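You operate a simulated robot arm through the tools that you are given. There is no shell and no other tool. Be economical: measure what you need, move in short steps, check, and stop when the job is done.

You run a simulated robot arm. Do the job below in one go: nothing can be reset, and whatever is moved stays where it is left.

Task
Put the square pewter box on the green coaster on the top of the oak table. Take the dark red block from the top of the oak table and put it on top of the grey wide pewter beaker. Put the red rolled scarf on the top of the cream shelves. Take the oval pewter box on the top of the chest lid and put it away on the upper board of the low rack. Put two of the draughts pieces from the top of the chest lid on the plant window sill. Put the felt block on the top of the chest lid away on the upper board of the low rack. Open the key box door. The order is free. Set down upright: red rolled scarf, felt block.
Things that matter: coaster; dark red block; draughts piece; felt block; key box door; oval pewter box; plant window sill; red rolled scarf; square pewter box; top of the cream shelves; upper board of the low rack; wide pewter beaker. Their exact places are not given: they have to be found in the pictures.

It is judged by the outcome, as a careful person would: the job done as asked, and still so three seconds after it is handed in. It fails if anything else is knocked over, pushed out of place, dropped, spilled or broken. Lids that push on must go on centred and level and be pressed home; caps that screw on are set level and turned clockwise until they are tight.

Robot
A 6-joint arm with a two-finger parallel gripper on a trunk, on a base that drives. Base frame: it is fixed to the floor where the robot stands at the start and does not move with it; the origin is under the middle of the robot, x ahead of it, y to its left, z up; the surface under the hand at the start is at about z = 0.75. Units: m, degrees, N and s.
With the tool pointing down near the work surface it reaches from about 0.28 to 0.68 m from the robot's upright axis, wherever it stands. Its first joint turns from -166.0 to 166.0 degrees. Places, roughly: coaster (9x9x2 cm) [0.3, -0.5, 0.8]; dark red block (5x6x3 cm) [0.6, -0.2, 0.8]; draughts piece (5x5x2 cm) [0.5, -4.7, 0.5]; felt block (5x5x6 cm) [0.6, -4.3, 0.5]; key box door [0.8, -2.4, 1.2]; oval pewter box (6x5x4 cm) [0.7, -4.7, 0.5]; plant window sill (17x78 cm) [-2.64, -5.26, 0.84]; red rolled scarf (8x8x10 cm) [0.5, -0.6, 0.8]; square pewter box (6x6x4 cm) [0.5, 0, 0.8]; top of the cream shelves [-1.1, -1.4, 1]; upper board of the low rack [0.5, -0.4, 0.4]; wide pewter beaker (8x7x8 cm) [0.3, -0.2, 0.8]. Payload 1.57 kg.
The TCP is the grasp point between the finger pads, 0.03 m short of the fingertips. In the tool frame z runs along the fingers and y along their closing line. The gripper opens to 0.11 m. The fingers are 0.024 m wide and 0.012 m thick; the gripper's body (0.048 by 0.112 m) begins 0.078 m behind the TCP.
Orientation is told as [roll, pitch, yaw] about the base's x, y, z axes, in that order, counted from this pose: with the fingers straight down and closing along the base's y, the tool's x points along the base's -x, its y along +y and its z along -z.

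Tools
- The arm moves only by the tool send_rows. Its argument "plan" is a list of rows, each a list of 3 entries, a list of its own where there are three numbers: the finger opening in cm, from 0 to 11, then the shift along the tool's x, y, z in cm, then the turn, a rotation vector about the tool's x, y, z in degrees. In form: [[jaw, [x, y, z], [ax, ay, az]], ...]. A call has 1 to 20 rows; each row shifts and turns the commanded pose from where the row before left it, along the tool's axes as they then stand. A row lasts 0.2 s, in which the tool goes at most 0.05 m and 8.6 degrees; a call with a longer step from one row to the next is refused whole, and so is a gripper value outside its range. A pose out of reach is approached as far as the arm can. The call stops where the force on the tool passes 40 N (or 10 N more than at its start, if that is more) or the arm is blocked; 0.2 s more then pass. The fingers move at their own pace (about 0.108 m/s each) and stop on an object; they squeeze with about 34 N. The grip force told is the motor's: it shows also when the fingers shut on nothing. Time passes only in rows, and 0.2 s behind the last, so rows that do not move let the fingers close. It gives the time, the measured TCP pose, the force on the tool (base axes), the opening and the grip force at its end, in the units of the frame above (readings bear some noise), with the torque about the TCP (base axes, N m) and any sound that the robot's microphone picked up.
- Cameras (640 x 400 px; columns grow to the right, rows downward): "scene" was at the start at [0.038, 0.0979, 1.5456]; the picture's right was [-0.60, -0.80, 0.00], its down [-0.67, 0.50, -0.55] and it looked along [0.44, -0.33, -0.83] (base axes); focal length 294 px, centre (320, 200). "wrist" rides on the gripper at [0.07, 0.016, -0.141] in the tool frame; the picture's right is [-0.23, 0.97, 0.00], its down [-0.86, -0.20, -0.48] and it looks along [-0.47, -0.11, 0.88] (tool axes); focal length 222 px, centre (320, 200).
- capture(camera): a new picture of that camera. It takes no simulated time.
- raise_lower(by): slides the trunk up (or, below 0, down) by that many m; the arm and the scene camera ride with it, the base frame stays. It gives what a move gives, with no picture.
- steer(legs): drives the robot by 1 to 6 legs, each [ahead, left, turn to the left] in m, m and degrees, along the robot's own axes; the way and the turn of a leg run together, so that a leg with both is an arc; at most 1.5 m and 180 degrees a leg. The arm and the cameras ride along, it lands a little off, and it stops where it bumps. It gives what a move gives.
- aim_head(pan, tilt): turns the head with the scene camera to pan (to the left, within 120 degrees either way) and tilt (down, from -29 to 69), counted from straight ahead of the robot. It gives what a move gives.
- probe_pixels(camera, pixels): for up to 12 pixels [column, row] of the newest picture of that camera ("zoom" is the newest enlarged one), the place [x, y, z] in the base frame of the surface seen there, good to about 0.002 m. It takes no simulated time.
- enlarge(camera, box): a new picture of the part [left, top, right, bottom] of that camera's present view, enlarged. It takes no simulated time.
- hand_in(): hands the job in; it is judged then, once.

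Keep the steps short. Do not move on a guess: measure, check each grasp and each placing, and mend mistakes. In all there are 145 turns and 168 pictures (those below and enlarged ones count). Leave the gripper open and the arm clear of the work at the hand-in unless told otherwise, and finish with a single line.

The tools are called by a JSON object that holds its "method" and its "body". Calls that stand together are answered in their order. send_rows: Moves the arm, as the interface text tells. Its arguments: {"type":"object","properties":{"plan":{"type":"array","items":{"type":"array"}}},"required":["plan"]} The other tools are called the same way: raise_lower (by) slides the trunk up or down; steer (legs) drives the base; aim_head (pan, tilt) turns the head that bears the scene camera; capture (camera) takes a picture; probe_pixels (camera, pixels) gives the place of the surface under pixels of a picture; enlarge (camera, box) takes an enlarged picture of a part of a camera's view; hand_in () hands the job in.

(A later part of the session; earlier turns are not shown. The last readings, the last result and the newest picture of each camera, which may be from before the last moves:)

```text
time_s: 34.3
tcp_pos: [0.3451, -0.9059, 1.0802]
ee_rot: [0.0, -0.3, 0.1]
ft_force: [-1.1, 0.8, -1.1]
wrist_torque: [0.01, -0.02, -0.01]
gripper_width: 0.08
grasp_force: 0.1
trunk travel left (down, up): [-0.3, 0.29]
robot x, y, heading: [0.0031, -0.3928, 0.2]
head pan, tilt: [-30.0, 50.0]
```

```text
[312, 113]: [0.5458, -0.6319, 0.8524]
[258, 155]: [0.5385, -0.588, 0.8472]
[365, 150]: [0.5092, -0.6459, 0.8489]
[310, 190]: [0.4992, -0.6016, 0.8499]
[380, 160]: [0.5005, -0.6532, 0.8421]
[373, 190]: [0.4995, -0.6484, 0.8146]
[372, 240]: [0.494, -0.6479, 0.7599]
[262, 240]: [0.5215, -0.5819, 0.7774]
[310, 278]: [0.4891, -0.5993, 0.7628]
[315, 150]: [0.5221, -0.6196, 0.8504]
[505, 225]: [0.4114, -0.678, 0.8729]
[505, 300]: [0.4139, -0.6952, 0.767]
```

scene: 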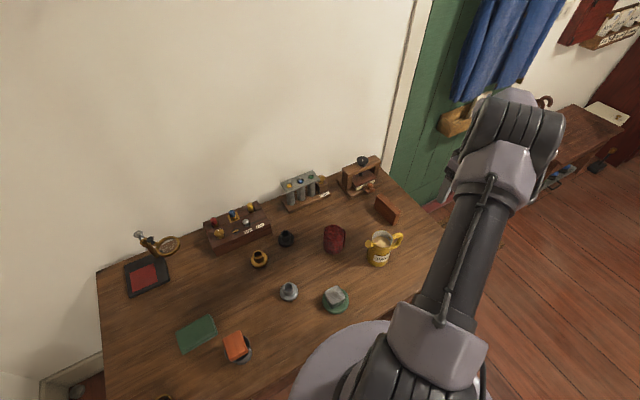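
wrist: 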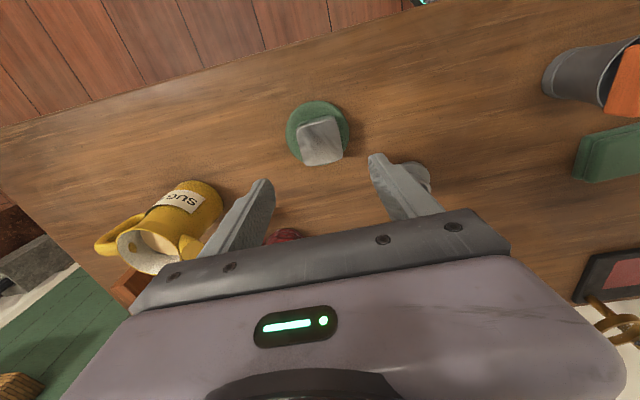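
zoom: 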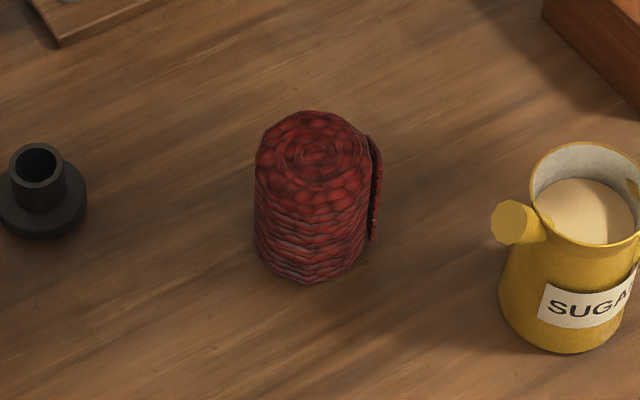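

The flap is on the (-x,-y) side, so I'll grip across it with the hand at yaw +54°. Moving above the scarf.

{"method": "send_rows", "body": {"plan": [[10, [-2.2, 3.61, 1.25], [0, 0, 0]], [10, [-2.2, 3.61, 1.25], [0, 0, 0]], [10, [-2.2, 3.61, 1.25], [0, 0, 0]], [10, [-2.2, 3.61, 1.25], [0, 0, 0]], [10, [-2.2, 3.61, 1.25], [0, 0, 0]], [10, [-2.2, 3.61, 1.25], [0, 0, 0]], [10, [-2.2, 3.61, 1.25], [0, 0, 0]], [10, [-2.2, 3.61, 1.25], [0, 0, 0]], [10, [0, 0, 0], [0, 0, -7.8]], [10, [0, 0, 0], [0, 0, -7.8]], [10, [0, 0, 0], [0, 0, -7.8]], [10, [0, 0, 0], [0, 0, -7.8]], [10, [0, 0, 0], [0, 0, -7.8]], [10, [0, 0, 0], [0, 0, -7.8]], [10, [0, 0, 0], [0, 0, -7.2]], [10, [0, 0, 0], [0, 0, 0]]]}}

{"method": "capture", "body": {"camera": "wrist"}}

```text
time_s: 37.7
tcp_pos: [0.5215, -0.6171, 0.9811]
ee_rot: [-0.4, -0.1, 54.1]
ft_force: [-0.6, 0.1, 0.1]
wrist_torque: [0.01, 0.0, -0.01]
gripper_width: 0.1
grasp_force: 0.1
trunk travel left (down, up): [-0.3, 0.29]
robot x, y, heading: [-0.0014, -0.394, 0.3]
head pan, tilt: [-30.0, 50.0]
```

```text
133 pictures are left
```

wrist: 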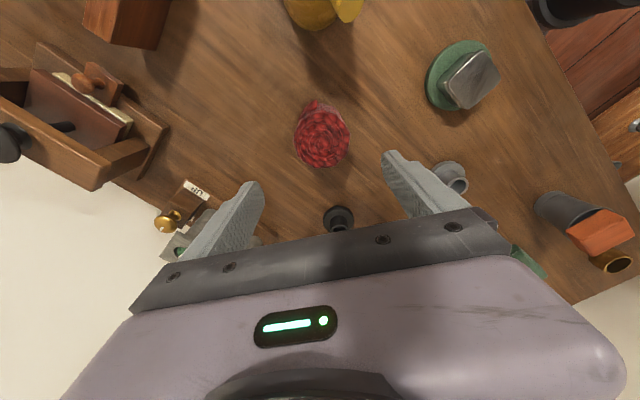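

The flap is at (317,103), clear of the fingers. Descend 16.8 cm and check.

{"method": "send_rows", "body": {"plan": [[10, [0, 0, 4.5], [0, 0, 0]], [10, [0, 0, 4.5], [0, 0, 0]], [10, [0, 0, 4.3], [0, 0, 0]], [10, [0, 0, 3.5], [0, 0, 0]], [10, [0, 0, 0], [0, 0, 0]]]}}

{"method": "capture", "body": {"camera": "wrist"}}

```text
time_s: 38.9
tcp_pos: [0.5228, -0.6169, 0.8105]
ee_rot: [-0.3, -0.2, 54.1]
ft_force: [-0.4, 0.9, 0.8]
wrist_torque: [0.02, 0.04, -0.02]
gripper_width: 0.1
grasp_force: 0.1
trunk travel left (down, up): [-0.3, 0.29]
robot x, y, heading: [-0.0022, -0.3929, 0.4]
head pan, tilt: [-30.0, 50.0]
```

```text
132 pictures are left
```

wrist: 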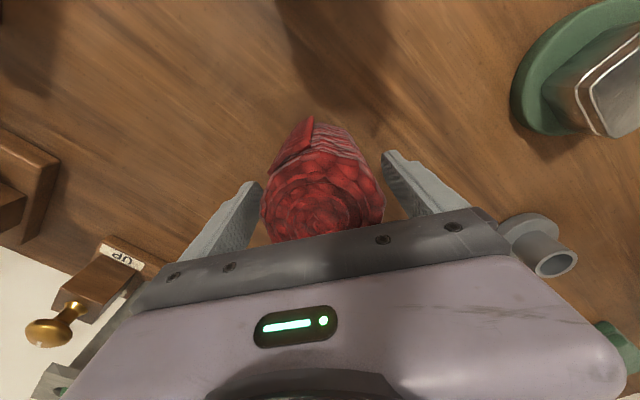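

Close and lift.

{"method": "send_rows", "body": {"plan": [[5, [0, 0, 0], [0, 0, 0]], [5, [0, 0, 0], [0, 0, 0]], [5, [0, 0, 0], [0, 0, 0]], [5, [0, 0, 0], [0, 0, 0]], [5, [0, 0, -3], [0, 0, 0]], [5, [0, 0, -5], [0, 0, 0]], [5, [0, 0, -5], [0, 0, 0]], [5, [0, 0, -5], [0, 0, 0]], [5, [0, 0, 0], [0, 0, 0]]]}}

{"method": "capture", "body": {"camera": "wrist"}}

```text
time_s: 40.9
tcp_pos: [0.5237, -0.6156, 0.9922]
ee_rot: [-0.3, -0.1, 54.0]
ft_force: [0.4, 0.5, -1.8]
wrist_torque: [0.01, 0.0, -0.01]
gripper_width: 0.0708
grasp_force: 33.8
trunk travel left (down, up): [-0.3, 0.29]
robot x, y, heading: [-0.0002, -0.3935, 0.2]
head pan, tilt: [-30.0, 50.0]
```

```text
131 pictures are left
```

wrist: 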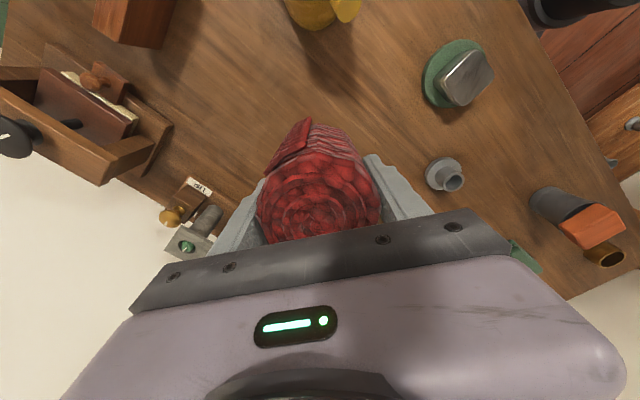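

Scarf held at 7.1 cm. I'll raise the trunk and look at the shelf top to choose the spot and the approach.

{"method": "raise_lower", "body": {"by": 0.2}}

{"method": "aim_head", "body": {"pan": -118, "tilt": 32}}

{"method": "capture", "body": {"camera": "scene"}}

```text
time_s: 43.1
tcp_pos: [0.5232, -0.6146, 1.1937]
ee_rot: [-0.3, -0.1, 54.1]
ft_force: [0.2, 0.0, -1.1]
wrist_torque: [-0.04, -0.03, -0.01]
gripper_width: 0.0709
grasp_force: 34.1
trunk travel left (down, up): [-0.5, 0.09]
robot x, y, heading: [0.0013, -0.3959, -0.0]
head pan, tilt: [-30.0, 50.0]
```

```text
time_s: 44.7
tcp_pos: [0.5228, -0.6151, 1.1927]
ee_rot: [-0.3, -0.1, 54.1]
ft_force: [0.6, -0.7, -2.0]
wrist_torque: [0.01, 0.01, 0.02]
gripper_width: 0.0708
grasp_force: 33.6
trunk travel left (down, up): [-0.5, 0.09]
robot x, y, heading: [0.0016, -0.391, 0.5]
head pan, tilt: [-118.0, 32.0]
```

```text
130 pictures are left
```

scene: 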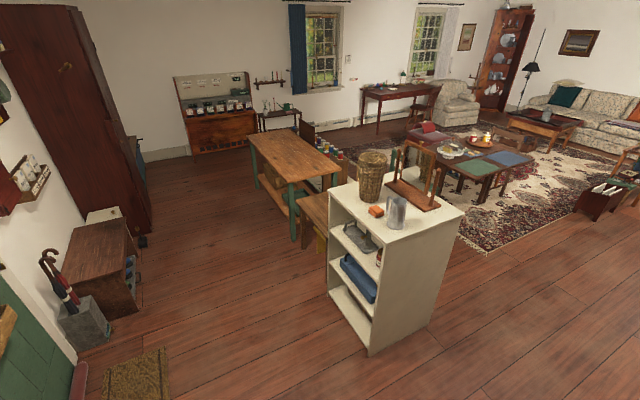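

{"method": "probe_pixels", "body": {"camera": "scene", "pixels": [[380, 235], [462, 210], [330, 190], [372, 355], [432, 325], [330, 300], [440, 215], [405, 225], [375, 212], [396, 215], [370, 200], [420, 205]]}}

{"method": "enlarge", "body": {"camera": "scene", "box": [320, 130, 470, 250]}}

```text
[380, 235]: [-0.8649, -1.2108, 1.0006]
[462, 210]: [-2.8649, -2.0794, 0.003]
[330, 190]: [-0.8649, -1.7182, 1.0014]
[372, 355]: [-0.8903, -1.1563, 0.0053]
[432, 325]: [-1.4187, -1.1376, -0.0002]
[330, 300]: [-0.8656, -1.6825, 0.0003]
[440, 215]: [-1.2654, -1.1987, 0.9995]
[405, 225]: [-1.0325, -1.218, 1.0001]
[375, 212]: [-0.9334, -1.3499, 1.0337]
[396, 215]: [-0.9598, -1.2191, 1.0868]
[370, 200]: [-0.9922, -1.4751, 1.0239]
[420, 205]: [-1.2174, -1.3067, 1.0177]
```

```text
3.33 times, centred on (395, 190) of scene
```

zoom: 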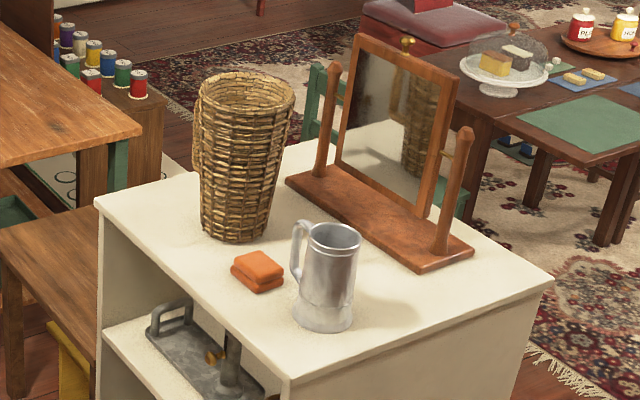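

{"method": "probe_pixels", "body": {"camera": "zoom", "pixels": [[292, 378], [550, 283], [98, 203], [425, 310], [420, 268], [472, 248], [352, 320], [297, 318], [205, 228], [240, 242], [150, 205], [325, 330]]}}

```text
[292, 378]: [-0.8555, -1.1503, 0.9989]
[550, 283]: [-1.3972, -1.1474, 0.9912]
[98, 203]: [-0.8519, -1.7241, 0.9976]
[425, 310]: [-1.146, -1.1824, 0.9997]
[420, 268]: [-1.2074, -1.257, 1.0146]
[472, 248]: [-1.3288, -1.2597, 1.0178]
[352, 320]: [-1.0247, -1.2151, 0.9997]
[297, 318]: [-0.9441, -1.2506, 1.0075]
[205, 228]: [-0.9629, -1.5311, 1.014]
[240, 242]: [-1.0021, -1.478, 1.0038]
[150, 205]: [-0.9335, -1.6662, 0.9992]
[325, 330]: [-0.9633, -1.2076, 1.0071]
```

The shelf top is x -0.86..-1.40, y -1.15..-1.75, z 1.00. A free spot is (-1.12,-1.21), between tankard and mirror. I'll square the hand, retract, and turn to face -y.

{"method": "send_rows", "body": {"plan": [[5, [0, 0, 0], [0, 0, 7.8]], [5, [0, 0, 0], [0, 0, 7.8]], [5, [0, 0, 0], [0, 0, 7.8]], [5, [0, 0, 0], [0, 0, 7.8]], [5, [0, 0, 0], [0, 0, 7.8]], [5, [0, 0, 0], [0, 0, 7.8]], [5, [0, 0, 0], [0, 0, 7.2]], [5, [2.8, 4.4, 0], [0, 0, 0]], [5, [2.8, 4.4, 0], [0, 0, 0]], [5, [2.8, 4.4, 0], [0, 0, 0]], [5, [2.8, 4.4, 0], [0, 0, 0]], [5, [2.8, 4.4, 0], [0, 0, 0]], [5, [0, 0, 0], [0, 0, 0]]]}}

{"method": "steer", "body": {"legs": [[0, 0, -90]]}}

{"method": "aim_head", "body": {"pan": -60, "tilt": 40}}

{"method": "capture", "body": {"camera": "scene"}}

```text
refused: row 8 steps farther than a row can; nothing moved
```

```text
time_s: 49.0
tcp_pos: [-0.2257, -0.9154, 1.193]
ee_rot: [-0.2, -0.1, -36.2]
ft_force: [0.2, 0.1, -2.6]
wrist_torque: [0.01, 0.01, 0.0]
gripper_width: 0.0705
grasp_force: 33.9
trunk travel left (down, up): [-0.5, 0.09]
robot x, y, heading: [0.0008, -0.3884, -90.2]
head pan, tilt: [-118.0, 32.0]
```

```text
time_s: 50.2
tcp_pos: [-0.2268, -0.9148, 1.1927]
ee_rot: [-0.3, -0.1, -36.3]
ft_force: [-0.7, -0.2, -1.4]
wrist_torque: [0.04, 0.01, -0.01]
gripper_width: 0.0704
grasp_force: 34.3
trunk travel left (down, up): [-0.5, 0.09]
robot x, y, heading: [0.0001, -0.3937, -90.0]
head pan, tilt: [-60.0, 40.0]
```

```text
128 pictures are left
```

scene: 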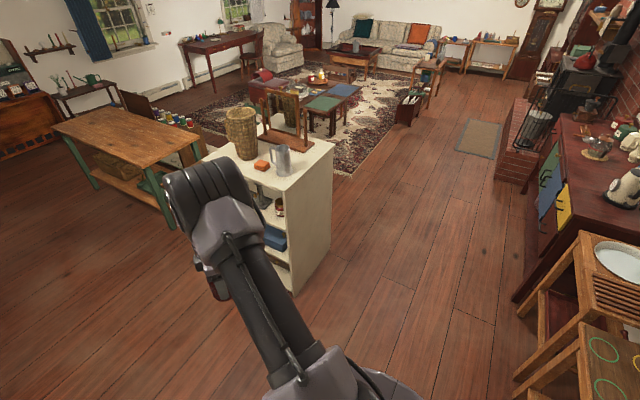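

The refused row was too long, but the turn went fine. Resending the retract with smaller steps.

{"method": "send_rows", "body": {"plan": [[5, [0, 0, 0], [0, 0, 7.8]], [5, [0, 0, 0], [0, 0, 7.8]], [5, [0, 0, 0], [0, 0, 7.8]], [5, [0, 0, 0], [0, 0, 7.8]], [5, [0, 0, 0], [0, 0, 7.8]], [5, [0, 0, 0], [0, 0, 7.8]], [5, [0, 0, 0], [0, 0, 7.2]], [5, [2, 3.7, 0], [0, 0, 0]], [5, [2, 3.7, 0], [0, 0, 0]], [5, [2, 3.7, 0], [0, 0, 0]], [5, [2, 3.7, 0], [0, 0, 0]], [5, [2, 3.7, 0], [0, 0, 0]], [5, [2, 3.7, 0], [0, 0, 0]], [5, [0, 0, 0], [0, 0, 0]]]}}

{"method": "steer", "body": {"legs": [[0, -1.12, 0]]}}

{"method": "aim_head", "body": {"pan": 15, "tilt": 50}}

{"method": "capture", "body": {"camera": "scene"}}

```text
time_s: 53.2
tcp_pos: [-0.0027, -0.7938, 1.1927]
ee_rot: [0.0, -0.3, -90.2]
ft_force: [-0.4, -1.0, -0.8]
wrist_torque: [0.0, -0.01, -0.04]
gripper_width: 0.0707
grasp_force: 33.7
trunk travel left (down, up): [-0.5, 0.09]
robot x, y, heading: [-0.0019, -0.3949, -90.2]
head pan, tilt: [-60.0, 40.0]
```

```text
time_s: 58.9
tcp_pos: [-1.1122, -0.797, 1.191]
ee_rot: [-0.1, -0.3, -89.7]
ft_force: [-0.4, -0.7, -1.4]
wrist_torque: [0.02, -0.03, 0.02]
gripper_width: 0.0707
grasp_force: 33.8
trunk travel left (down, up): [-0.5, 0.09]
robot x, y, heading: [-1.1115, -0.3953, -89.5]
head pan, tilt: [-60.0, 40.0]
```

```text
time_s: 60.4
tcp_pos: [-1.1119, -0.7963, 1.1931]
ee_rot: [-0.1, -0.3, -89.7]
ft_force: [-0.8, -0.5, -1.6]
wrist_torque: [-0.02, 0.04, 0.03]
gripper_width: 0.0707
grasp_force: 33.9
trunk travel left (down, up): [-0.5, 0.09]
robot x, y, heading: [-1.1114, -0.3996, -89.6]
head pan, tilt: [15.0, 50.0]
```

```text
127 pictures are left
```

scene: 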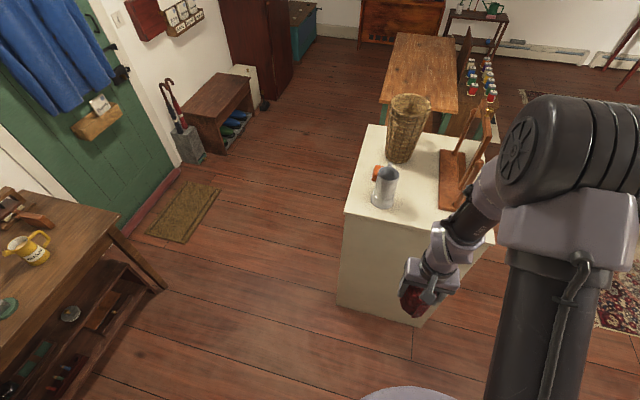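

I can see the shelf top (and the low rack under the oak table). Zooming for the free spot.

{"method": "enlarge", "body": {"camera": "scene", "box": [330, 130, 490, 250]}}

{"method": "enlarge", "body": {"camera": "scene", "box": [0, 200, 180, 400]}}

```text
3.33 times, centred on (410, 190) of scene
```

zoom: 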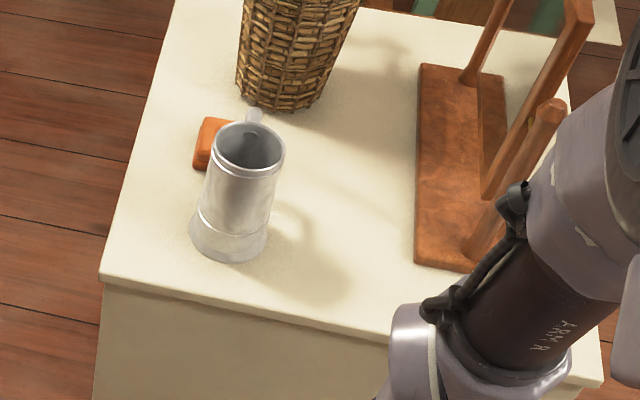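

```text
2.00 times, centred on (90, 300) of scene
```

zoom: 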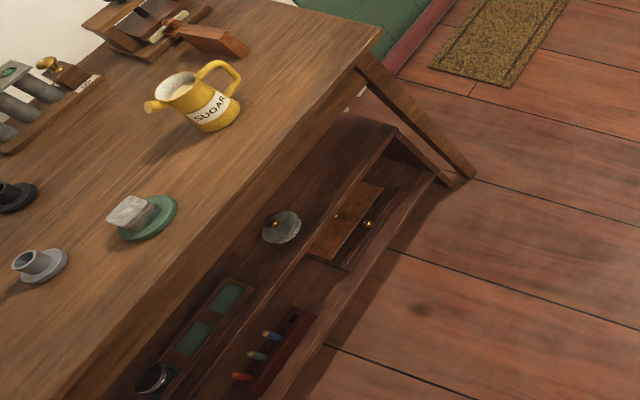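

{"method": "probe_pixels", "body": {"camera": "scene", "pixels": [[393, 202], [381, 207], [401, 225], [439, 208], [439, 160], [398, 175], [415, 200], [415, 185], [395, 195], [387, 168], [432, 210], [412, 215]]}}

```text
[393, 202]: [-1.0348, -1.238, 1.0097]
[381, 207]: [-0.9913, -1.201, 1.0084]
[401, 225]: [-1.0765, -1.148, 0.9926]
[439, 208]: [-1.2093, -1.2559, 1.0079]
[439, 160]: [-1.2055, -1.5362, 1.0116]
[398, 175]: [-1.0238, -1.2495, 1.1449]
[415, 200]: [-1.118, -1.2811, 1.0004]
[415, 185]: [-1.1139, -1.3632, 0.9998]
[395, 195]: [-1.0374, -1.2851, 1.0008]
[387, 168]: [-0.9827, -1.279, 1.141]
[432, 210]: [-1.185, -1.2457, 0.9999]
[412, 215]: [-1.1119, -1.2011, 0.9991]
```

Target (-1.125,-1.21): tankard ends at x -1.035 and mirror base starts at x -1.209. Driving ahead 0.29 m, then checking.

{"method": "steer", "body": {"legs": [[0.29, 0, 0]]}}

{"method": "capture", "body": {"camera": "wrist"}}

```text
time_s: 62.4
tcp_pos: [-1.1108, -1.0847, 1.1936]
ee_rot: [-0.2, -0.3, -89.8]
ft_force: [-0.1, 0.3, -0.9]
wrist_torque: [-0.01, 0.01, -0.04]
gripper_width: 0.0708
grasp_force: 34.0
trunk travel left (down, up): [-0.5, 0.09]
robot x, y, heading: [-1.1134, -0.6811, -89.8]
head pan, tilt: [15.0, 50.0]
```

```text
124 pictures are left
```

wrist: 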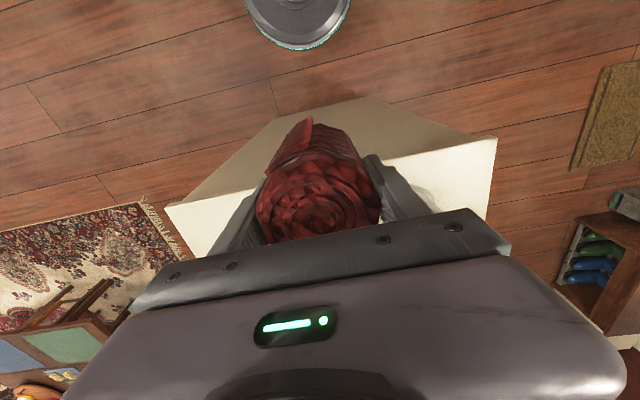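

Move forward 12.5 cm and -x 1.4 cm, then down partway.

{"method": "send_rows", "body": {"plan": [[5, [-4.2, -0.5, 0], [0, 0, 0]], [5, [-4.2, -0.5, 0], [0, 0, 0]], [5, [-4.1, -0.4, 0], [0, 0, 0]], [5, [0, 0, 0], [0, 0, 0]], [5, [0, 0, 4], [0, 0, 0]], [5, [0, 0, 4], [0, 0, 0]], [5, [0, 0, 3], [0, 0, 0]], [5, [0, 0, 0], [0, 0, 0]]]}}

{"method": "capture", "body": {"camera": "wrist"}}

{"method": "capture", "body": {"camera": "scene"}}

```text
time_s: 64.2
tcp_pos: [-1.1233, -1.2102, 1.0829]
ee_rot: [-0.1, -0.3, -89.8]
ft_force: [-0.3, -0.4, -0.9]
wrist_torque: [0.01, -0.03, -0.02]
gripper_width: 0.0707
grasp_force: 34.1
trunk travel left (down, up): [-0.5, 0.09]
robot x, y, heading: [-1.1095, -0.6861, -89.8]
head pan, tilt: [15.0, 50.0]
```

```text
123 pictures are left
```

wrist: 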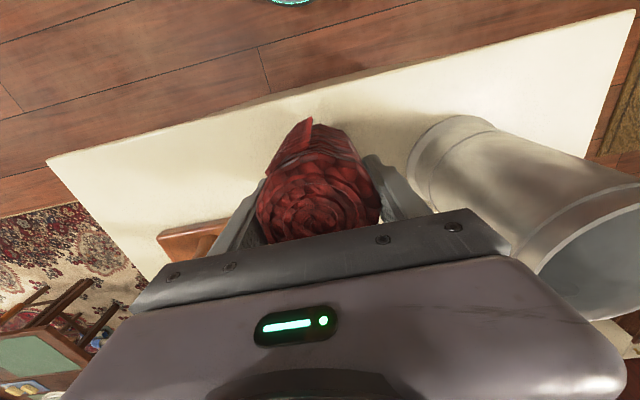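

```text
122 pictures are left
```

scene: 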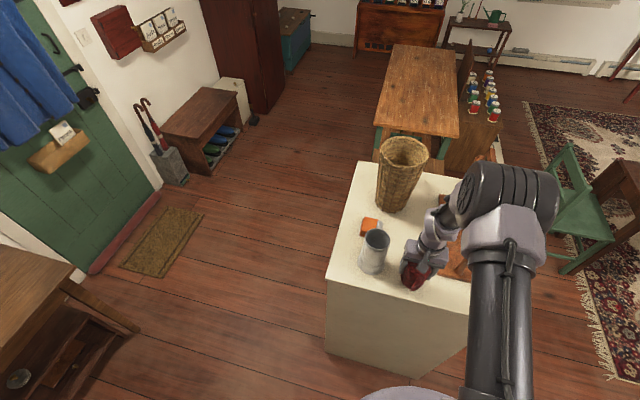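

Clear. Lower gently to contact.

{"method": "send_rows", "body": {"plan": [[5, [0, 0, 1.5], [0, 0, 0]], [5, [0, 0, 0.4], [0, 0, 0]], [5, [0, 0, 0.15], [0, 0, 0]], [5, [0, 0, 0.15], [0, 0, 0]], [5, [0, 0, 0], [0, 0, 0]]]}}

```text
time_s: 65.4
tcp_pos: [-1.1242, -1.2113, 1.0611]
ee_rot: [0.0, -0.3, -89.8]
ft_force: [-1.2, 0.7, -1.9]
wrist_torque: [0.04, -0.01, -0.03]
gripper_width: 0.0704
grasp_force: 34.1
trunk travel left (down, up): [-0.5, 0.09]
robot x, y, heading: [-1.11, -0.6836, -89.6]
head pan, tilt: [15.0, 50.0]
```

{"method": "send_rows", "body": {"plan": [[5, [0, 0, 0.12], [0, 0, 0]], [5, [0, 0, 0.12], [0, 0, 0]], [5, [0, 0, 0], [0, 0, 0]]]}}

{"method": "enlarge", "body": {"camera": "scene", "box": [340, 190, 480, 320]}}

```text
time_s: 66.2
tcp_pos: [-1.1255, -1.21, 1.0601]
ee_rot: [-0.1, -0.6, -89.8]
ft_force: [1.8, -7.1, 34.7]
wrist_torque: [0.46, -0.25, 0.06]
gripper_width: 0.0708
grasp_force: 33.8
trunk travel left (down, up): [-0.5, 0.09]
robot x, y, heading: [-1.1143, -0.6864, -89.8]
head pan, tilt: [15.0, 50.0]
```

```text
3.08 times, centred on (410, 255) of scene
```

zoom: 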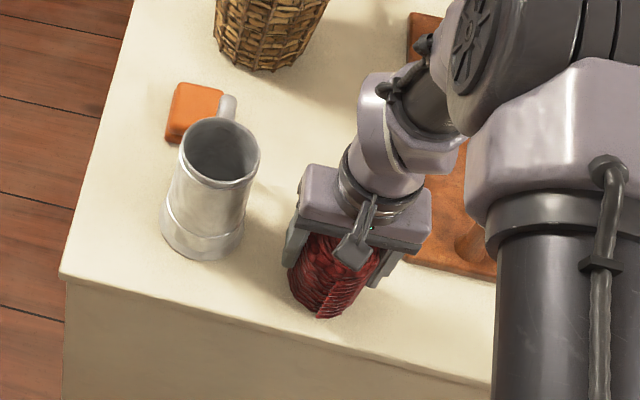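

Firm contact (35 N). I'll ease up 1 mm, release, and rise.

{"method": "send_rows", "body": {"plan": [[5, [0, 0, -0.1], [0, 0, 0]], [8, [0, 0, 0], [0, 0, 0]], [9, [0, 0, 0], [0, 0, 0]], [9, [0, 0, -2], [0, 0, 0]], [9, [0, 0, -4], [0, 0, 0]], [9, [0, 0, -5], [0, 0, 0]], [9, [0, 0, -3], [0, 0, 0]], [9, [0, 0, 0], [0, 0, 0]]]}}

{"method": "enlarge", "body": {"camera": "scene", "box": [340, 190, 480, 320]}}

```text
time_s: 68.0
tcp_pos: [-1.1245, -1.211, 1.2024]
ee_rot: [-0.1, -0.3, -89.9]
ft_force: [-0.1, 0.3, 0.3]
wrist_torque: [-0.01, 0.01, -0.02]
gripper_width: 0.0902
grasp_force: 0.0
trunk travel left (down, up): [-0.5, 0.09]
robot x, y, heading: [-1.1121, -0.6833, -89.7]
head pan, tilt: [15.0, 50.0]
```

```text
3.08 times, centred on (410, 255) of scene
```

zoom: 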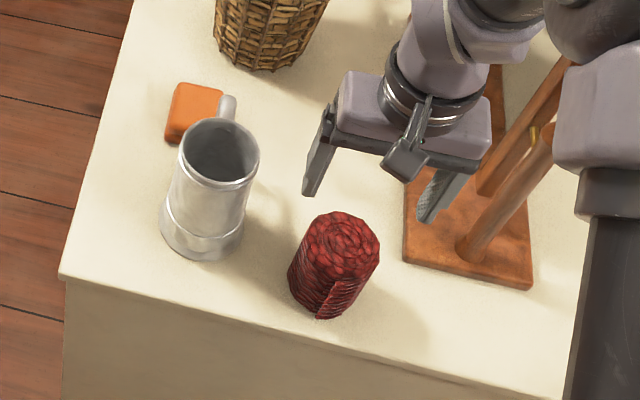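

The scarf stands upright. Measuring the key box and furniture around it from this view before driving.

{"method": "probe_pixels", "body": {"camera": "scene", "pixels": [[110, 32], [96, 18], [138, 42], [105, 58], [212, 172], [163, 130], [235, 112], [185, 180], [165, 268], [205, 212], [245, 122], [160, 40]]}}

{"method": "send_rows", "body": {"plan": [[9, [4.7, 0, 0], [0, 0, 0]], [9, [4.7, 0, 0], [0, 0, 0]], [9, [4.7, 0, 0], [0, 0, 0]], [9, [0, 0, 0], [0, 0, 0]]]}}

{"method": "steer", "body": {"legs": [[-0.3, 0, 0], [0, 1.05, 0]]}}

```text
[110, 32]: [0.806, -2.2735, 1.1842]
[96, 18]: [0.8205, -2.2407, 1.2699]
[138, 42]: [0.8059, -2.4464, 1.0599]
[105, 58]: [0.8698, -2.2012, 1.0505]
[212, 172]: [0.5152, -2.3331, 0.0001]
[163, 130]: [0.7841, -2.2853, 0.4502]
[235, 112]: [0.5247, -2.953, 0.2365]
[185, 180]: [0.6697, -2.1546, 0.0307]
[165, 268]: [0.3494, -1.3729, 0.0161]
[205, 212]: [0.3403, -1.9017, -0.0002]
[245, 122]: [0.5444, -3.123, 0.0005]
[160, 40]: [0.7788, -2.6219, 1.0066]
```

```text
time_s: 69.0
tcp_pos: [-1.1264, -1.0696, 1.1994]
ee_rot: [-0.1, -0.3, -89.8]
ft_force: [-0.1, 0.1, 0.0]
wrist_torque: [0.0, 0.02, -0.01]
gripper_width: 0.0898
grasp_force: 0.0
trunk travel left (down, up): [-0.5, 0.09]
robot x, y, heading: [-1.1102, -0.6844, -89.8]
head pan, tilt: [15.0, 50.0]
```

```text
time_s: 76.0
tcp_pos: [-0.0878, -0.7611, 1.2002]
ee_rot: [-0.1, -0.4, -90.0]
ft_force: [-0.1, -0.4, -1.5]
wrist_torque: [0.0, 0.02, -0.02]
gripper_width: 0.0901
grasp_force: 0.0
trunk travel left (down, up): [-0.5, 0.09]
robot x, y, heading: [-0.0698, -0.3776, -89.9]
head pan, tilt: [15.0, 50.0]
```

The key box door faces -x at x 0.806, y -2.24..-2.44, z ~1.06..1.27. Driving down to y ≈ -2.3 and turning to face it.

{"method": "steer", "body": {"legs": [[1.5, 0, 0], [0.42, 0, 0], [0, 0, 90]]}}

{"method": "aim_head", "body": {"pan": 0, "tilt": 20}}

{"method": "capture", "body": {"camera": "scene"}}

```text
time_s: 89.5
tcp_pos: [0.309, -2.3139, 1.2008]
ee_rot: [0.0, -0.3, 0.5]
ft_force: [0.7, -0.4, 0.0]
wrist_torque: [0.0, -0.02, -0.01]
gripper_width: 0.0899
grasp_force: 0.1
trunk travel left (down, up): [-0.5, 0.09]
robot x, y, heading: [-0.0782, -2.2989, 0.7]
head pan, tilt: [15.0, 50.0]
```

```text
time_s: 90.5
tcp_pos: [0.3084, -2.3137, 1.2006]
ee_rot: [-0.1, -0.3, 0.5]
ft_force: [0.4, -0.5, -0.7]
wrist_torque: [-0.01, 0.0, 0.02]
gripper_width: 0.0899
grasp_force: 0.1
trunk travel left (down, up): [-0.5, 0.09]
robot x, y, heading: [-0.0775, -2.3004, 0.7]
head pan, tilt: [0.0, 20.0]
```

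```text
119 pictures are left
```

scene: 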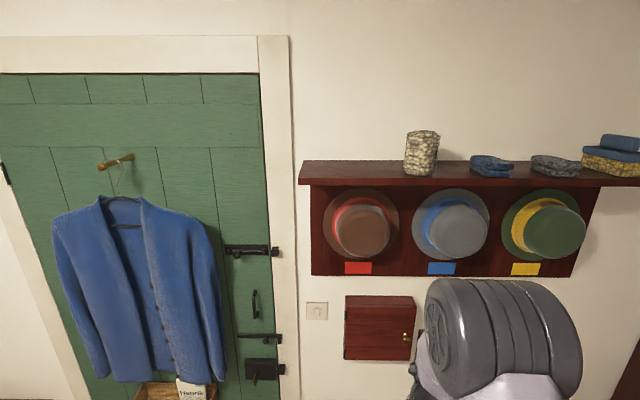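

The key box is at (378,327) with a brass knob at (407,338) on the right side, so the hinge is on the left. Zoom.

{"method": "enlarge", "body": {"camera": "scene", "box": [330, 280, 430, 370]}}

```text
4.44 times, centred on (380, 325) of scene
```

zoom: 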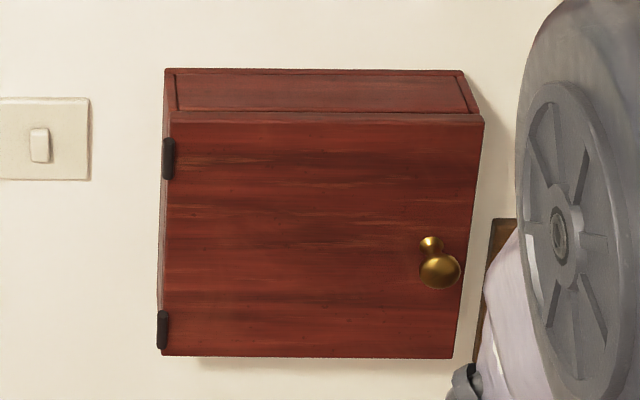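

{"method": "probe_pixels", "body": {"camera": "zoom", "pixels": [[440, 265], [430, 243], [420, 285], [172, 115], [480, 118], [165, 350], [450, 352], [168, 158], [162, 328], [380, 240], [440, 275], [300, 72]]}}

{"method": "aim_head", "body": {"pan": -40, "tilt": 25}}

{"method": "capture", "body": {"camera": "scene"}}

```text
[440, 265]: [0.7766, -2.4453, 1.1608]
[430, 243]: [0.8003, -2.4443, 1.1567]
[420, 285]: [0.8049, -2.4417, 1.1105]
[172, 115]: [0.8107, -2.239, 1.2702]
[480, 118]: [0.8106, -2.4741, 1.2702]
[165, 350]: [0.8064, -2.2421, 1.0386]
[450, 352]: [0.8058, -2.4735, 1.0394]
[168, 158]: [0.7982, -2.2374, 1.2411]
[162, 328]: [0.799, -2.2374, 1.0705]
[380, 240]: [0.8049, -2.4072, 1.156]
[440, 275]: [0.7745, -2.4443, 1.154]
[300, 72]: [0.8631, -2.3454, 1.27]
```

```text
time_s: 91.5
tcp_pos: [0.3102, -2.3143, 1.2002]
ee_rot: [-0.1, -0.3, 0.5]
ft_force: [0.1, -0.3, 0.4]
wrist_torque: [0.04, -0.02, -0.04]
gripper_width: 0.0898
grasp_force: 0.0
trunk travel left (down, up): [-0.5, 0.09]
robot x, y, heading: [-0.0754, -2.2978, 0.5]
head pan, tilt: [-40.0, 25.0]
```

```text
117 pictures are left
```

scene: 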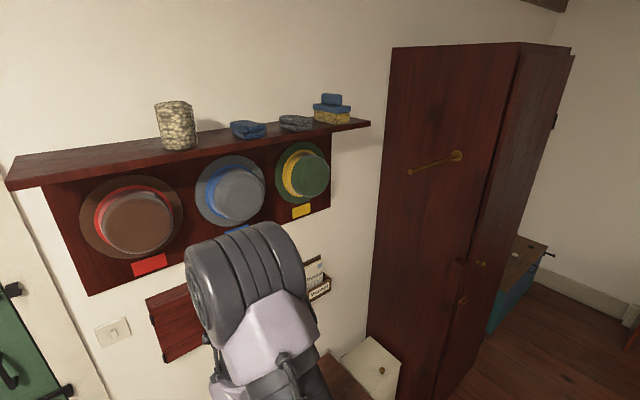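

The knob ball is at about (0.782,-2.4445,1.154). The hinge is at y -2.238, radius 0.21. I'll point the hand forward (+x) with a vertical grip so the knob can pivot in it. Moving hand forward, then pitching up.

{"method": "send_rows", "body": {"plan": [[6, [-4, 0, 0], [0, 0, 0]], [6, [-4, 0, 0], [0, 0, 0]], [6, [0, 0, 0], [0, -8.2, 0]], [6, [0, 0, 0], [0, -8.2, 0]], [6, [0, 0, 0], [0, -8.2, 0]], [6, [0, 0, 0], [0, -8.2, 0]], [6, [0, 0, 0], [0, -8.2, 0]], [6, [0, 0, 0], [0, -8.2, 0]], [6, [0, 0, 0], [0, -8.2, 0]], [6, [0, 0, 0], [0, -8.2, 0]], [6, [0, 0, 0], [0, -8.2, 0]], [6, [0, 0, 0], [0, -8.2, 0]], [6, [0, 0, 0], [0, -8.0, 0]], [6, [0, 0, 0], [0, 0, 0]]]}}

```text
time_s: 94.5
tcp_pos: [0.4225, -2.3203, 1.2009]
ee_rot: [-155.6, -89.9, 156.1]
ft_force: [-0.1, 0.0, 1.4]
wrist_torque: [-0.01, -0.02, 0.01]
gripper_width: 0.0599
grasp_force: 0.0
out of reach, approached as far as the arm can: row 13
trunk travel left (down, up): [-0.5, 0.09]
robot x, y, heading: [-0.0766, -2.3012, 0.5]
head pan, tilt: [-40.0, 25.0]
```

Pointing forward now. Rolling 90° for a vertical grip.

{"method": "send_rows", "body": {"plan": [[6, [0, 0, 2], [0, 0, 8.2]], [6, [0, 0, 0], [0, 0, 8.2]], [6, [0, 0, 0], [0, 0, 8.2]], [6, [0, 0, 0], [0, 0, 8.2]], [6, [0, 0, 0], [0, 0, 8.2]], [6, [0, 0, 0], [0, 0, 8.2]], [6, [0, 0, 0], [0, 0, 8.2]], [6, [0, 0, 0], [0, 0, 8.2]], [6, [0, 0, 0], [0, 0, 8.2]], [6, [0, 0, 0], [0, 0, 8.2]], [6, [0, 0, 0], [0, 0, 8.0]], [6, [0, 0, 0], [0, 0, 0]]]}}

{"method": "aim_head", "body": {"pan": -15, "tilt": 30}}

{"method": "capture", "body": {"camera": "scene"}}

{"method": "capture", "body": {"camera": "wrist"}}

```text
time_s: 97.1
tcp_pos: [0.4418, -2.3199, 1.2009]
ee_rot: [90.3, 0.0, -89.5]
ft_force: [-0.3, 0.7, -0.5]
wrist_torque: [0.0, -0.02, 0.0]
gripper_width: 0.0601
grasp_force: 0.0
trunk travel left (down, up): [-0.5, 0.09]
robot x, y, heading: [-0.0746, -2.2992, 0.8]
head pan, tilt: [-40.0, 25.0]
```

```text
time_s: 98.0
tcp_pos: [0.4436, -2.3188, 1.2001]
ee_rot: [90.3, -0.1, -89.6]
ft_force: [-0.3, -0.6, -0.5]
wrist_torque: [-0.02, 0.05, 0.0]
gripper_width: 0.06
grasp_force: 0.0
trunk travel left (down, up): [-0.5, 0.09]
robot x, y, heading: [-0.078, -2.2984, 0.7]
head pan, tilt: [-15.0, 30.0]
```

```text
116 pictures are left
```

scene: 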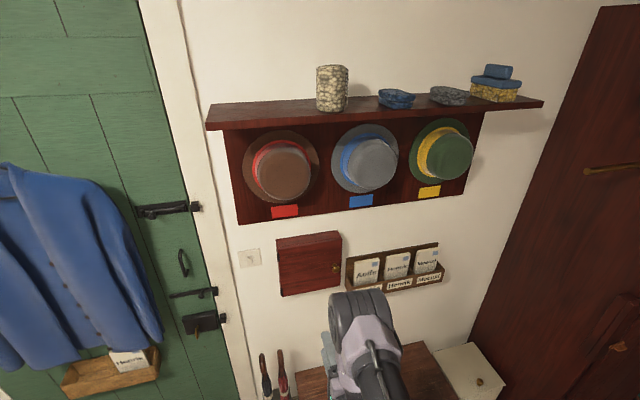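

```text
115 pictures are left
```

wrist: 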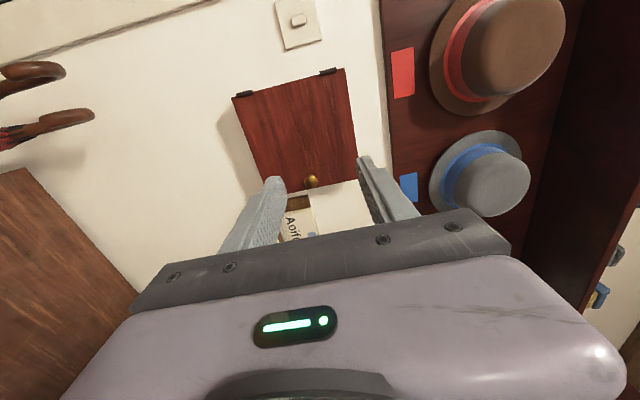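

Now drive 0.19 m ahead (bench front at x 0.515 stays clear).

{"method": "steer", "body": {"legs": [[0.19, 0, 0]]}}

{"method": "send_rows", "body": {"plan": [[5, [-4.2, -1.5, 0], [0, 0, 0]], [5, [-4.2, -1.5, 0], [0, 0, 0]], [5, [-4.1, -1.6, 0], [0, 0, 0]], [5, [0, 0, 3], [0, 0, 0]], [5, [0, 0, 0], [0, 0, 0]]]}}

{"method": "capture", "body": {"camera": "wrist"}}

{"method": "capture", "body": {"camera": "scene"}}

```text
time_s: 99.6
tcp_pos: [0.6335, -2.319, 1.2005]
ee_rot: [90.3, 0.0, -89.5]
ft_force: [-0.2, -0.6, -0.1]
wrist_torque: [-0.03, 0.03, 0.0]
gripper_width: 0.06
grasp_force: 0.0
trunk travel left (down, up): [-0.5, 0.09]
robot x, y, heading: [0.1128, -2.299, 0.4]
head pan, tilt: [-15.0, 30.0]
```

```text
time_s: 100.8
tcp_pos: [0.6643, -2.4466, 1.1526]
ee_rot: [90.3, 0.0, -89.7]
ft_force: [0.4, -0.4, 0.5]
wrist_torque: [-0.01, 0.02, -0.03]
gripper_width: 0.0501
grasp_force: 0.1
trunk travel left (down, up): [-0.5, 0.09]
robot x, y, heading: [0.1153, -2.2989, 0.4]
head pan, tilt: [-15.0, 30.0]
```

```text
114 pictures are left
```

wrist: 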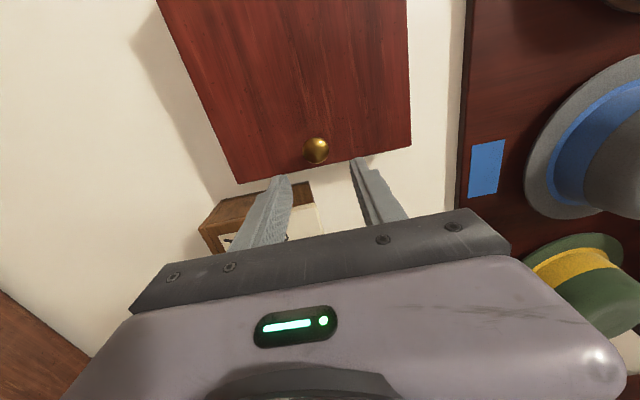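

```text
113 pictures are left
```

scene: 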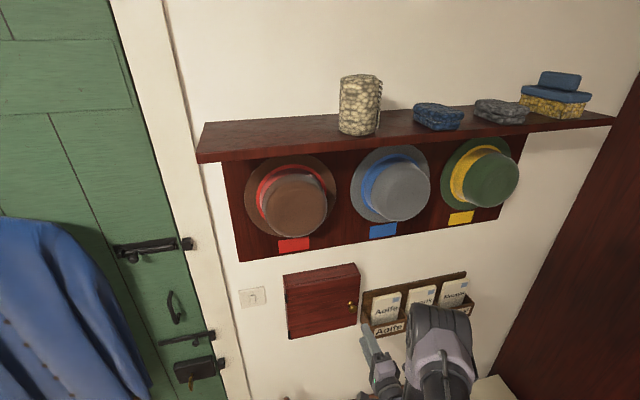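

{"method": "probe_pixels", "body": {"camera": "wrist", "pixels": [[316, 150], [312, 142], [304, 150], [329, 150], [316, 162], [240, 195], [215, 230], [300, 190]]}}

{"method": "enlarge", "body": {"camera": "scene", "box": [270, 250, 490, 390]}}

```text
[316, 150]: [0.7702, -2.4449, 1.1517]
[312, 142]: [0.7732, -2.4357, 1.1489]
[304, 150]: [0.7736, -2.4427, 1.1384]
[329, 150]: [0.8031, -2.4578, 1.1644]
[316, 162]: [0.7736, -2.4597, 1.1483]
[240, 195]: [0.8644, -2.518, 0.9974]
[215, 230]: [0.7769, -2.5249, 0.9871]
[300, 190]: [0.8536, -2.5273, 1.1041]
```

```text
2.86 times, centred on (380, 320) of scene
```

zoom: 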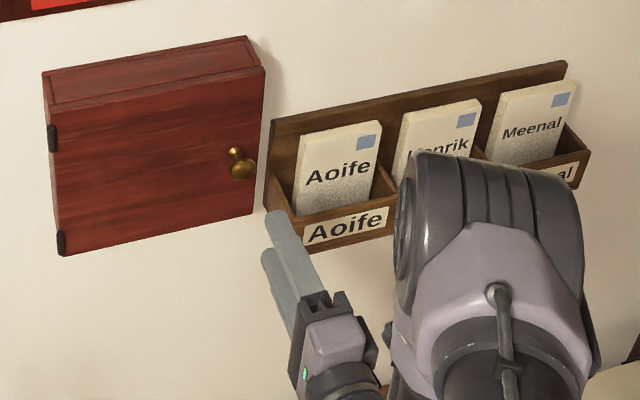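

Hand is in line with the knob. Advance 10 cm and close on it.

{"method": "send_rows", "body": {"plan": [[5, [0, 0, 4], [0, 0, 0]], [5, [0, 0, 4], [0, 0, 0]], [5, [0, 0, 1.8], [0, 0, 0]], [5, [0, 0, 0], [0, 0, 0]], [1, [0, 0, 0], [0, 0, 0]], [1, [0, 0, 0], [0, 0, 0]], [1, [0, 0, 0], [0, 0, 0]]]}}

{"method": "capture", "body": {"camera": "wrist"}}

```text
time_s: 102.4
tcp_pos: [0.7595, -2.4429, 1.1504]
ee_rot: [89.6, 0.3, -89.8]
ft_force: [4.1, -0.8, -12.0]
wrist_torque: [0.16, 0.39, -0.86]
gripper_width: 0.0316
grasp_force: 40.5
trunk travel left (down, up): [-0.5, 0.09]
robot x, y, heading: [0.1139, -2.2972, 0.4]
head pan, tilt: [-15.0, 30.0]
stopped in row 7: the force on the tool passed its limit at 41 N (the readings are from after the stop); the commanded pose is now the measured one
```

```text
111 pictures are left
```

wrist: 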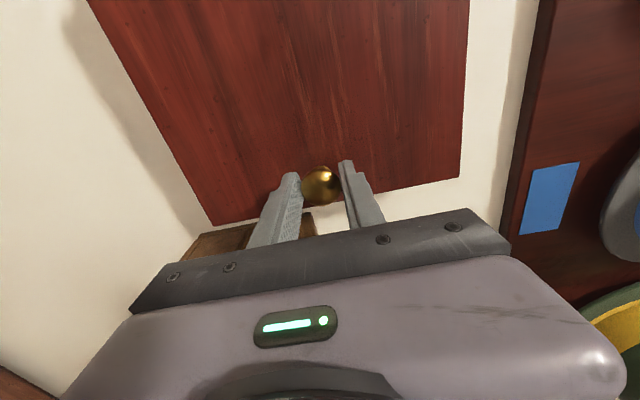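

Gripped the knob (3.2 cm). Pull along the arc, 6° per row.

{"method": "send_rows", "body": {"plan": [[1, [0.24, 0, -1.08], [0, -3, 0]], [1, [0.24, 0, -1.08], [0, -3, 0]], [1, [0.24, 0, -1.08], [0, -3, 0]], [1, [0.24, 0, -1.08], [0, -3, 0]], [1, [0, 0, 0], [0, 0, 0]]]}}

{"method": "capture", "body": {"camera": "scene"}}

```text
time_s: 103.6
tcp_pos: [0.719, -2.4293, 1.1503]
ee_rot: [89.7, 0.1, -101.8]
ft_force: [-1.3, 2.7, -33.8]
wrist_torque: [0.18, 0.41, 0.74]
gripper_width: 0.0315
grasp_force: 40.1
trunk travel left (down, up): [-0.5, 0.09]
robot x, y, heading: [0.1115, -2.2963, 0.4]
head pan, tilt: [-15.0, 30.0]
```

```text
110 pictures are left
```

scene: 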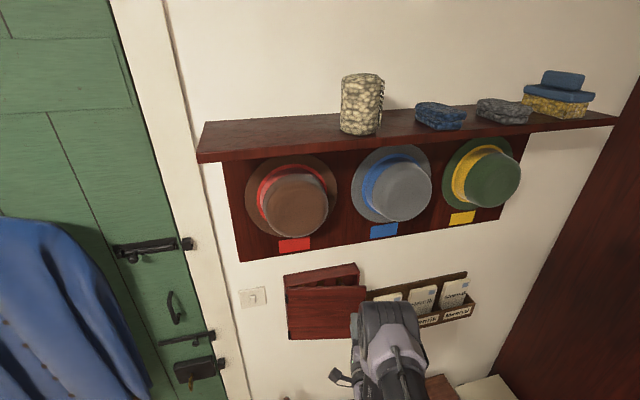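

The door is opening. There's a -34 N vertical load, so the hand sits slightly high. I'll lower it 2 mm and continue.

{"method": "send_rows", "body": {"plan": [[1, [0, -0.2, 0], [0, 0, 0]], [1, [0.24, -0.1, -1.08], [0, -3, 0]], [1, [0.24, 0, -1.08], [0, -3, 0]], [1, [0.24, 0, -1.08], [0, -3, 0]], [1, [0.24, 0, -1.08], [0, -3, 0]], [1, [0.24, 0, -1.08], [0, -3, 0]], [1, [0.24, 0, -1.08], [0, -3, 0]], [1, [0.24, 0, -1.08], [0, -3, 0]], [1, [0.24, 0, -1.08], [0, -3, 0]], [1, [0, 0, 0], [0, 0, 0]]]}}

{"method": "capture", "body": {"camera": "scene"}}

```text
time_s: 105.8
tcp_pos: [0.6463, -2.3778, 1.1502]
ee_rot: [89.9, 0.0, -125.7]
ft_force: [8.9, 10.3, 6.9]
wrist_torque: [-0.05, -0.07, 0.36]
gripper_width: 0.0318
grasp_force: 40.2
trunk travel left (down, up): [-0.5, 0.09]
robot x, y, heading: [0.111, -2.2944, 0.6]
head pan, tilt: [-15.0, 30.0]
```

```text
109 pictures are left
```

scene: 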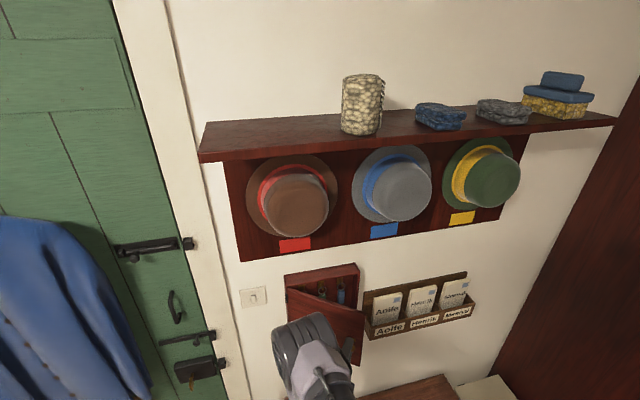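

At 36°. Continue another 36°.

{"method": "send_rows", "body": {"plan": [[1, [0.24, 0, -1.08], [0, -3, 0]], [1, [0.24, 0, -1.08], [0, -3, 0]], [1, [0.24, 0, -1.08], [0, -3, 0]], [1, [0.24, 0, -1.08], [0, -3, 0]], [1, [0.24, 0, -1.08], [0, -3, 0]], [1, [0.24, 0, -1.08], [0, -3, 0]], [1, [0.24, 0, -1.08], [0, -3, 0]], [1, [0.24, 0, -1.08], [0, -3, 0]], [1, [0.24, 0, -1.08], [0, -3, 0]], [1, [0.24, 0, -1.08], [0, -3, 0]], [1, [0.24, 0, -1.08], [0, -3, 0]], [1, [0.24, 0, -1.08], [0, -3, 0]], [1, [0, 0, 0], [0, 0, 0]]]}}

{"method": "capture", "body": {"camera": "scene"}}

```text
time_s: 108.0
tcp_pos: [0.5962, -2.2842, 1.1501]
ee_rot: [89.9, -0.1, -155.3]
ft_force: [8.9, 2.5, -0.4]
wrist_torque: [0.03, 0.15, 0.31]
gripper_width: 0.0316
grasp_force: 40.0
trunk travel left (down, up): [-0.5, 0.09]
robot x, y, heading: [0.1112, -2.2993, 0.7]
head pan, tilt: [-15.0, 30.0]
stopped in row 11: the force on the tool passed its limit at 41 N (the readings are from after the stop); the commanded pose is now the measured one
```

```text
108 pictures are left
```

scene: 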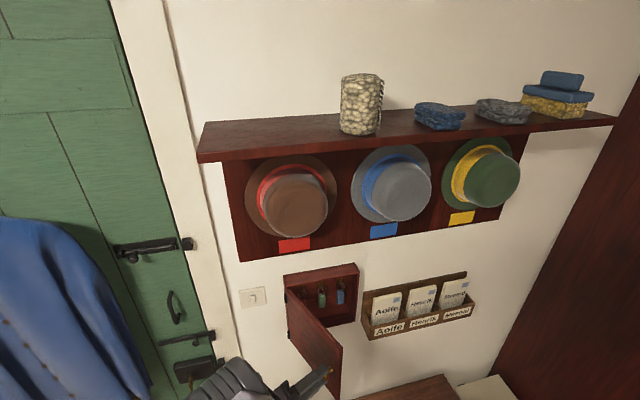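

About 66° open. Strain has relaxed, so I'll continue to about 90°.

{"method": "send_rows", "body": {"plan": [[1, [0.24, 0, -1.08], [0, -3, 0]], [1, [0.24, 0, -1.08], [0, -3, 0]], [1, [0.24, 0, -1.08], [0, -3, 0]], [1, [0.24, 0, -1.08], [0, -3, 0]], [1, [0.24, 0, -1.08], [0, -3, 0]], [1, [0.24, 0, -1.08], [0, -3, 0]], [1, [0.24, 0, -1.08], [0, -3, 0]], [1, [0.24, 0, -1.08], [0, -3, 0]], [1, [0, 0, 0], [0, 0, 0]]]}}

{"method": "capture", "body": {"camera": "scene"}}

```text
time_s: 109.9
tcp_pos: [0.6001, -2.2717, 1.1547]
ee_rot: [89.3, -0.4, -179.0]
ft_force: [4.6, -1.0, -35.2]
wrist_torque: [0.34, -0.22, -0.44]
gripper_width: 0.0408
grasp_force: 17.7
out of reach, approached as far as the arm can: row 6, 7, 8
trunk travel left (down, up): [-0.5, 0.09]
robot x, y, heading: [0.1115, -2.296, 0.4]
head pan, tilt: [-15.0, 30.0]
stopped in row 9: the force on the tool passed its limit at 41 N (the readings are from after the stop); the commanded pose is now the measured one
```

```text
107 pictures are left
```

scene: 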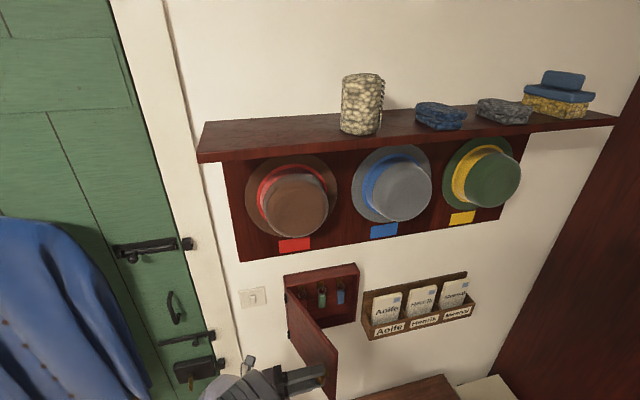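

Arm limit reached at about 70°. I'll let go of the knob, back off, and later nudge the door wider from the inside.

{"method": "send_rows", "body": {"plan": [[6, [0, 0, 0], [0, 0, 0]], [6, [0, 0, 0], [0, 0, 0]], [6, [0, 0, -3], [0, 0, 0]], [6, [0, 0, -3], [0, 0, 0]], [6, [0, 0, 0], [0, 0, 0]]]}}

{"method": "enlarge", "body": {"camera": "scene", "box": [190, 240, 400, 400]}}

```text
time_s: 111.1
tcp_pos: [0.5984, -2.2716, 1.1578]
ee_rot: [89.5, -0.2, -178.7]
ft_force: [0.5, 0.2, 0.0]
wrist_torque: [-0.03, 0.0, 0.04]
gripper_width: 0.0599
grasp_force: 0.1
out of reach, approached as far as the arm can: row 3, 4
trunk travel left (down, up): [-0.5, 0.09]
robot x, y, heading: [0.1126, -2.2919, 0.4]
head pan, tilt: [-15.0, 30.0]
```

```text
2.50 times, centred on (295, 320) of scene
```

zoom: 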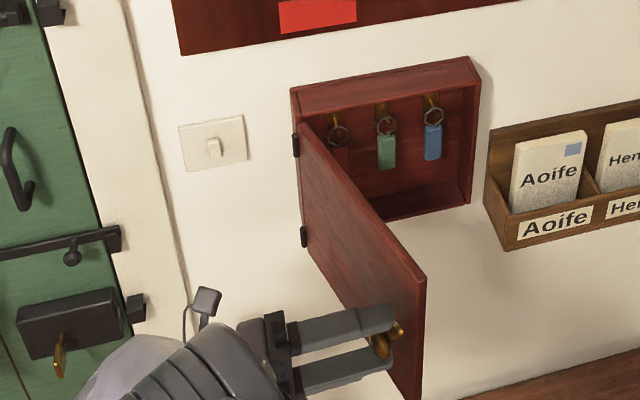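

The arm can't retract that way, so I'll slide the base left 10 cm to draw the fingers off the knob.

{"method": "steer", "body": {"legs": [[0, 0.1, 0]]}}

{"method": "enlarge", "body": {"camera": "scene", "box": [190, 240, 400, 400]}}

```text
time_s: 112.3
tcp_pos: [0.598, -2.1688, 1.1595]
ee_rot: [89.4, -0.2, -178.8]
ft_force: [-0.7, 0.3, -0.2]
wrist_torque: [0.0, 0.04, -0.02]
gripper_width: 0.0602
grasp_force: 0.1
trunk travel left (down, up): [-0.5, 0.09]
robot x, y, heading: [0.112, -2.1912, 0.4]
head pan, tilt: [-15.0, 30.0]
```

```text
2.50 times, centred on (295, 320) of scene
```

zoom: 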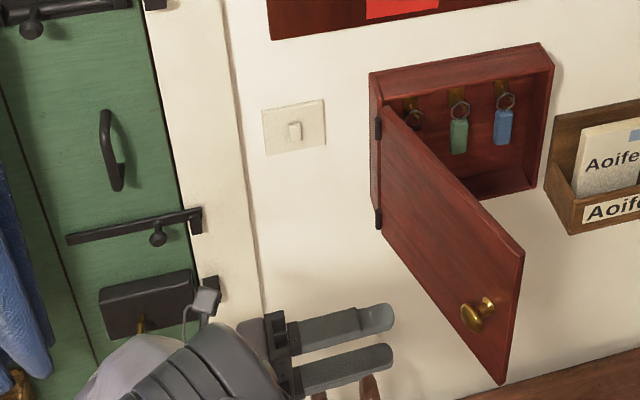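

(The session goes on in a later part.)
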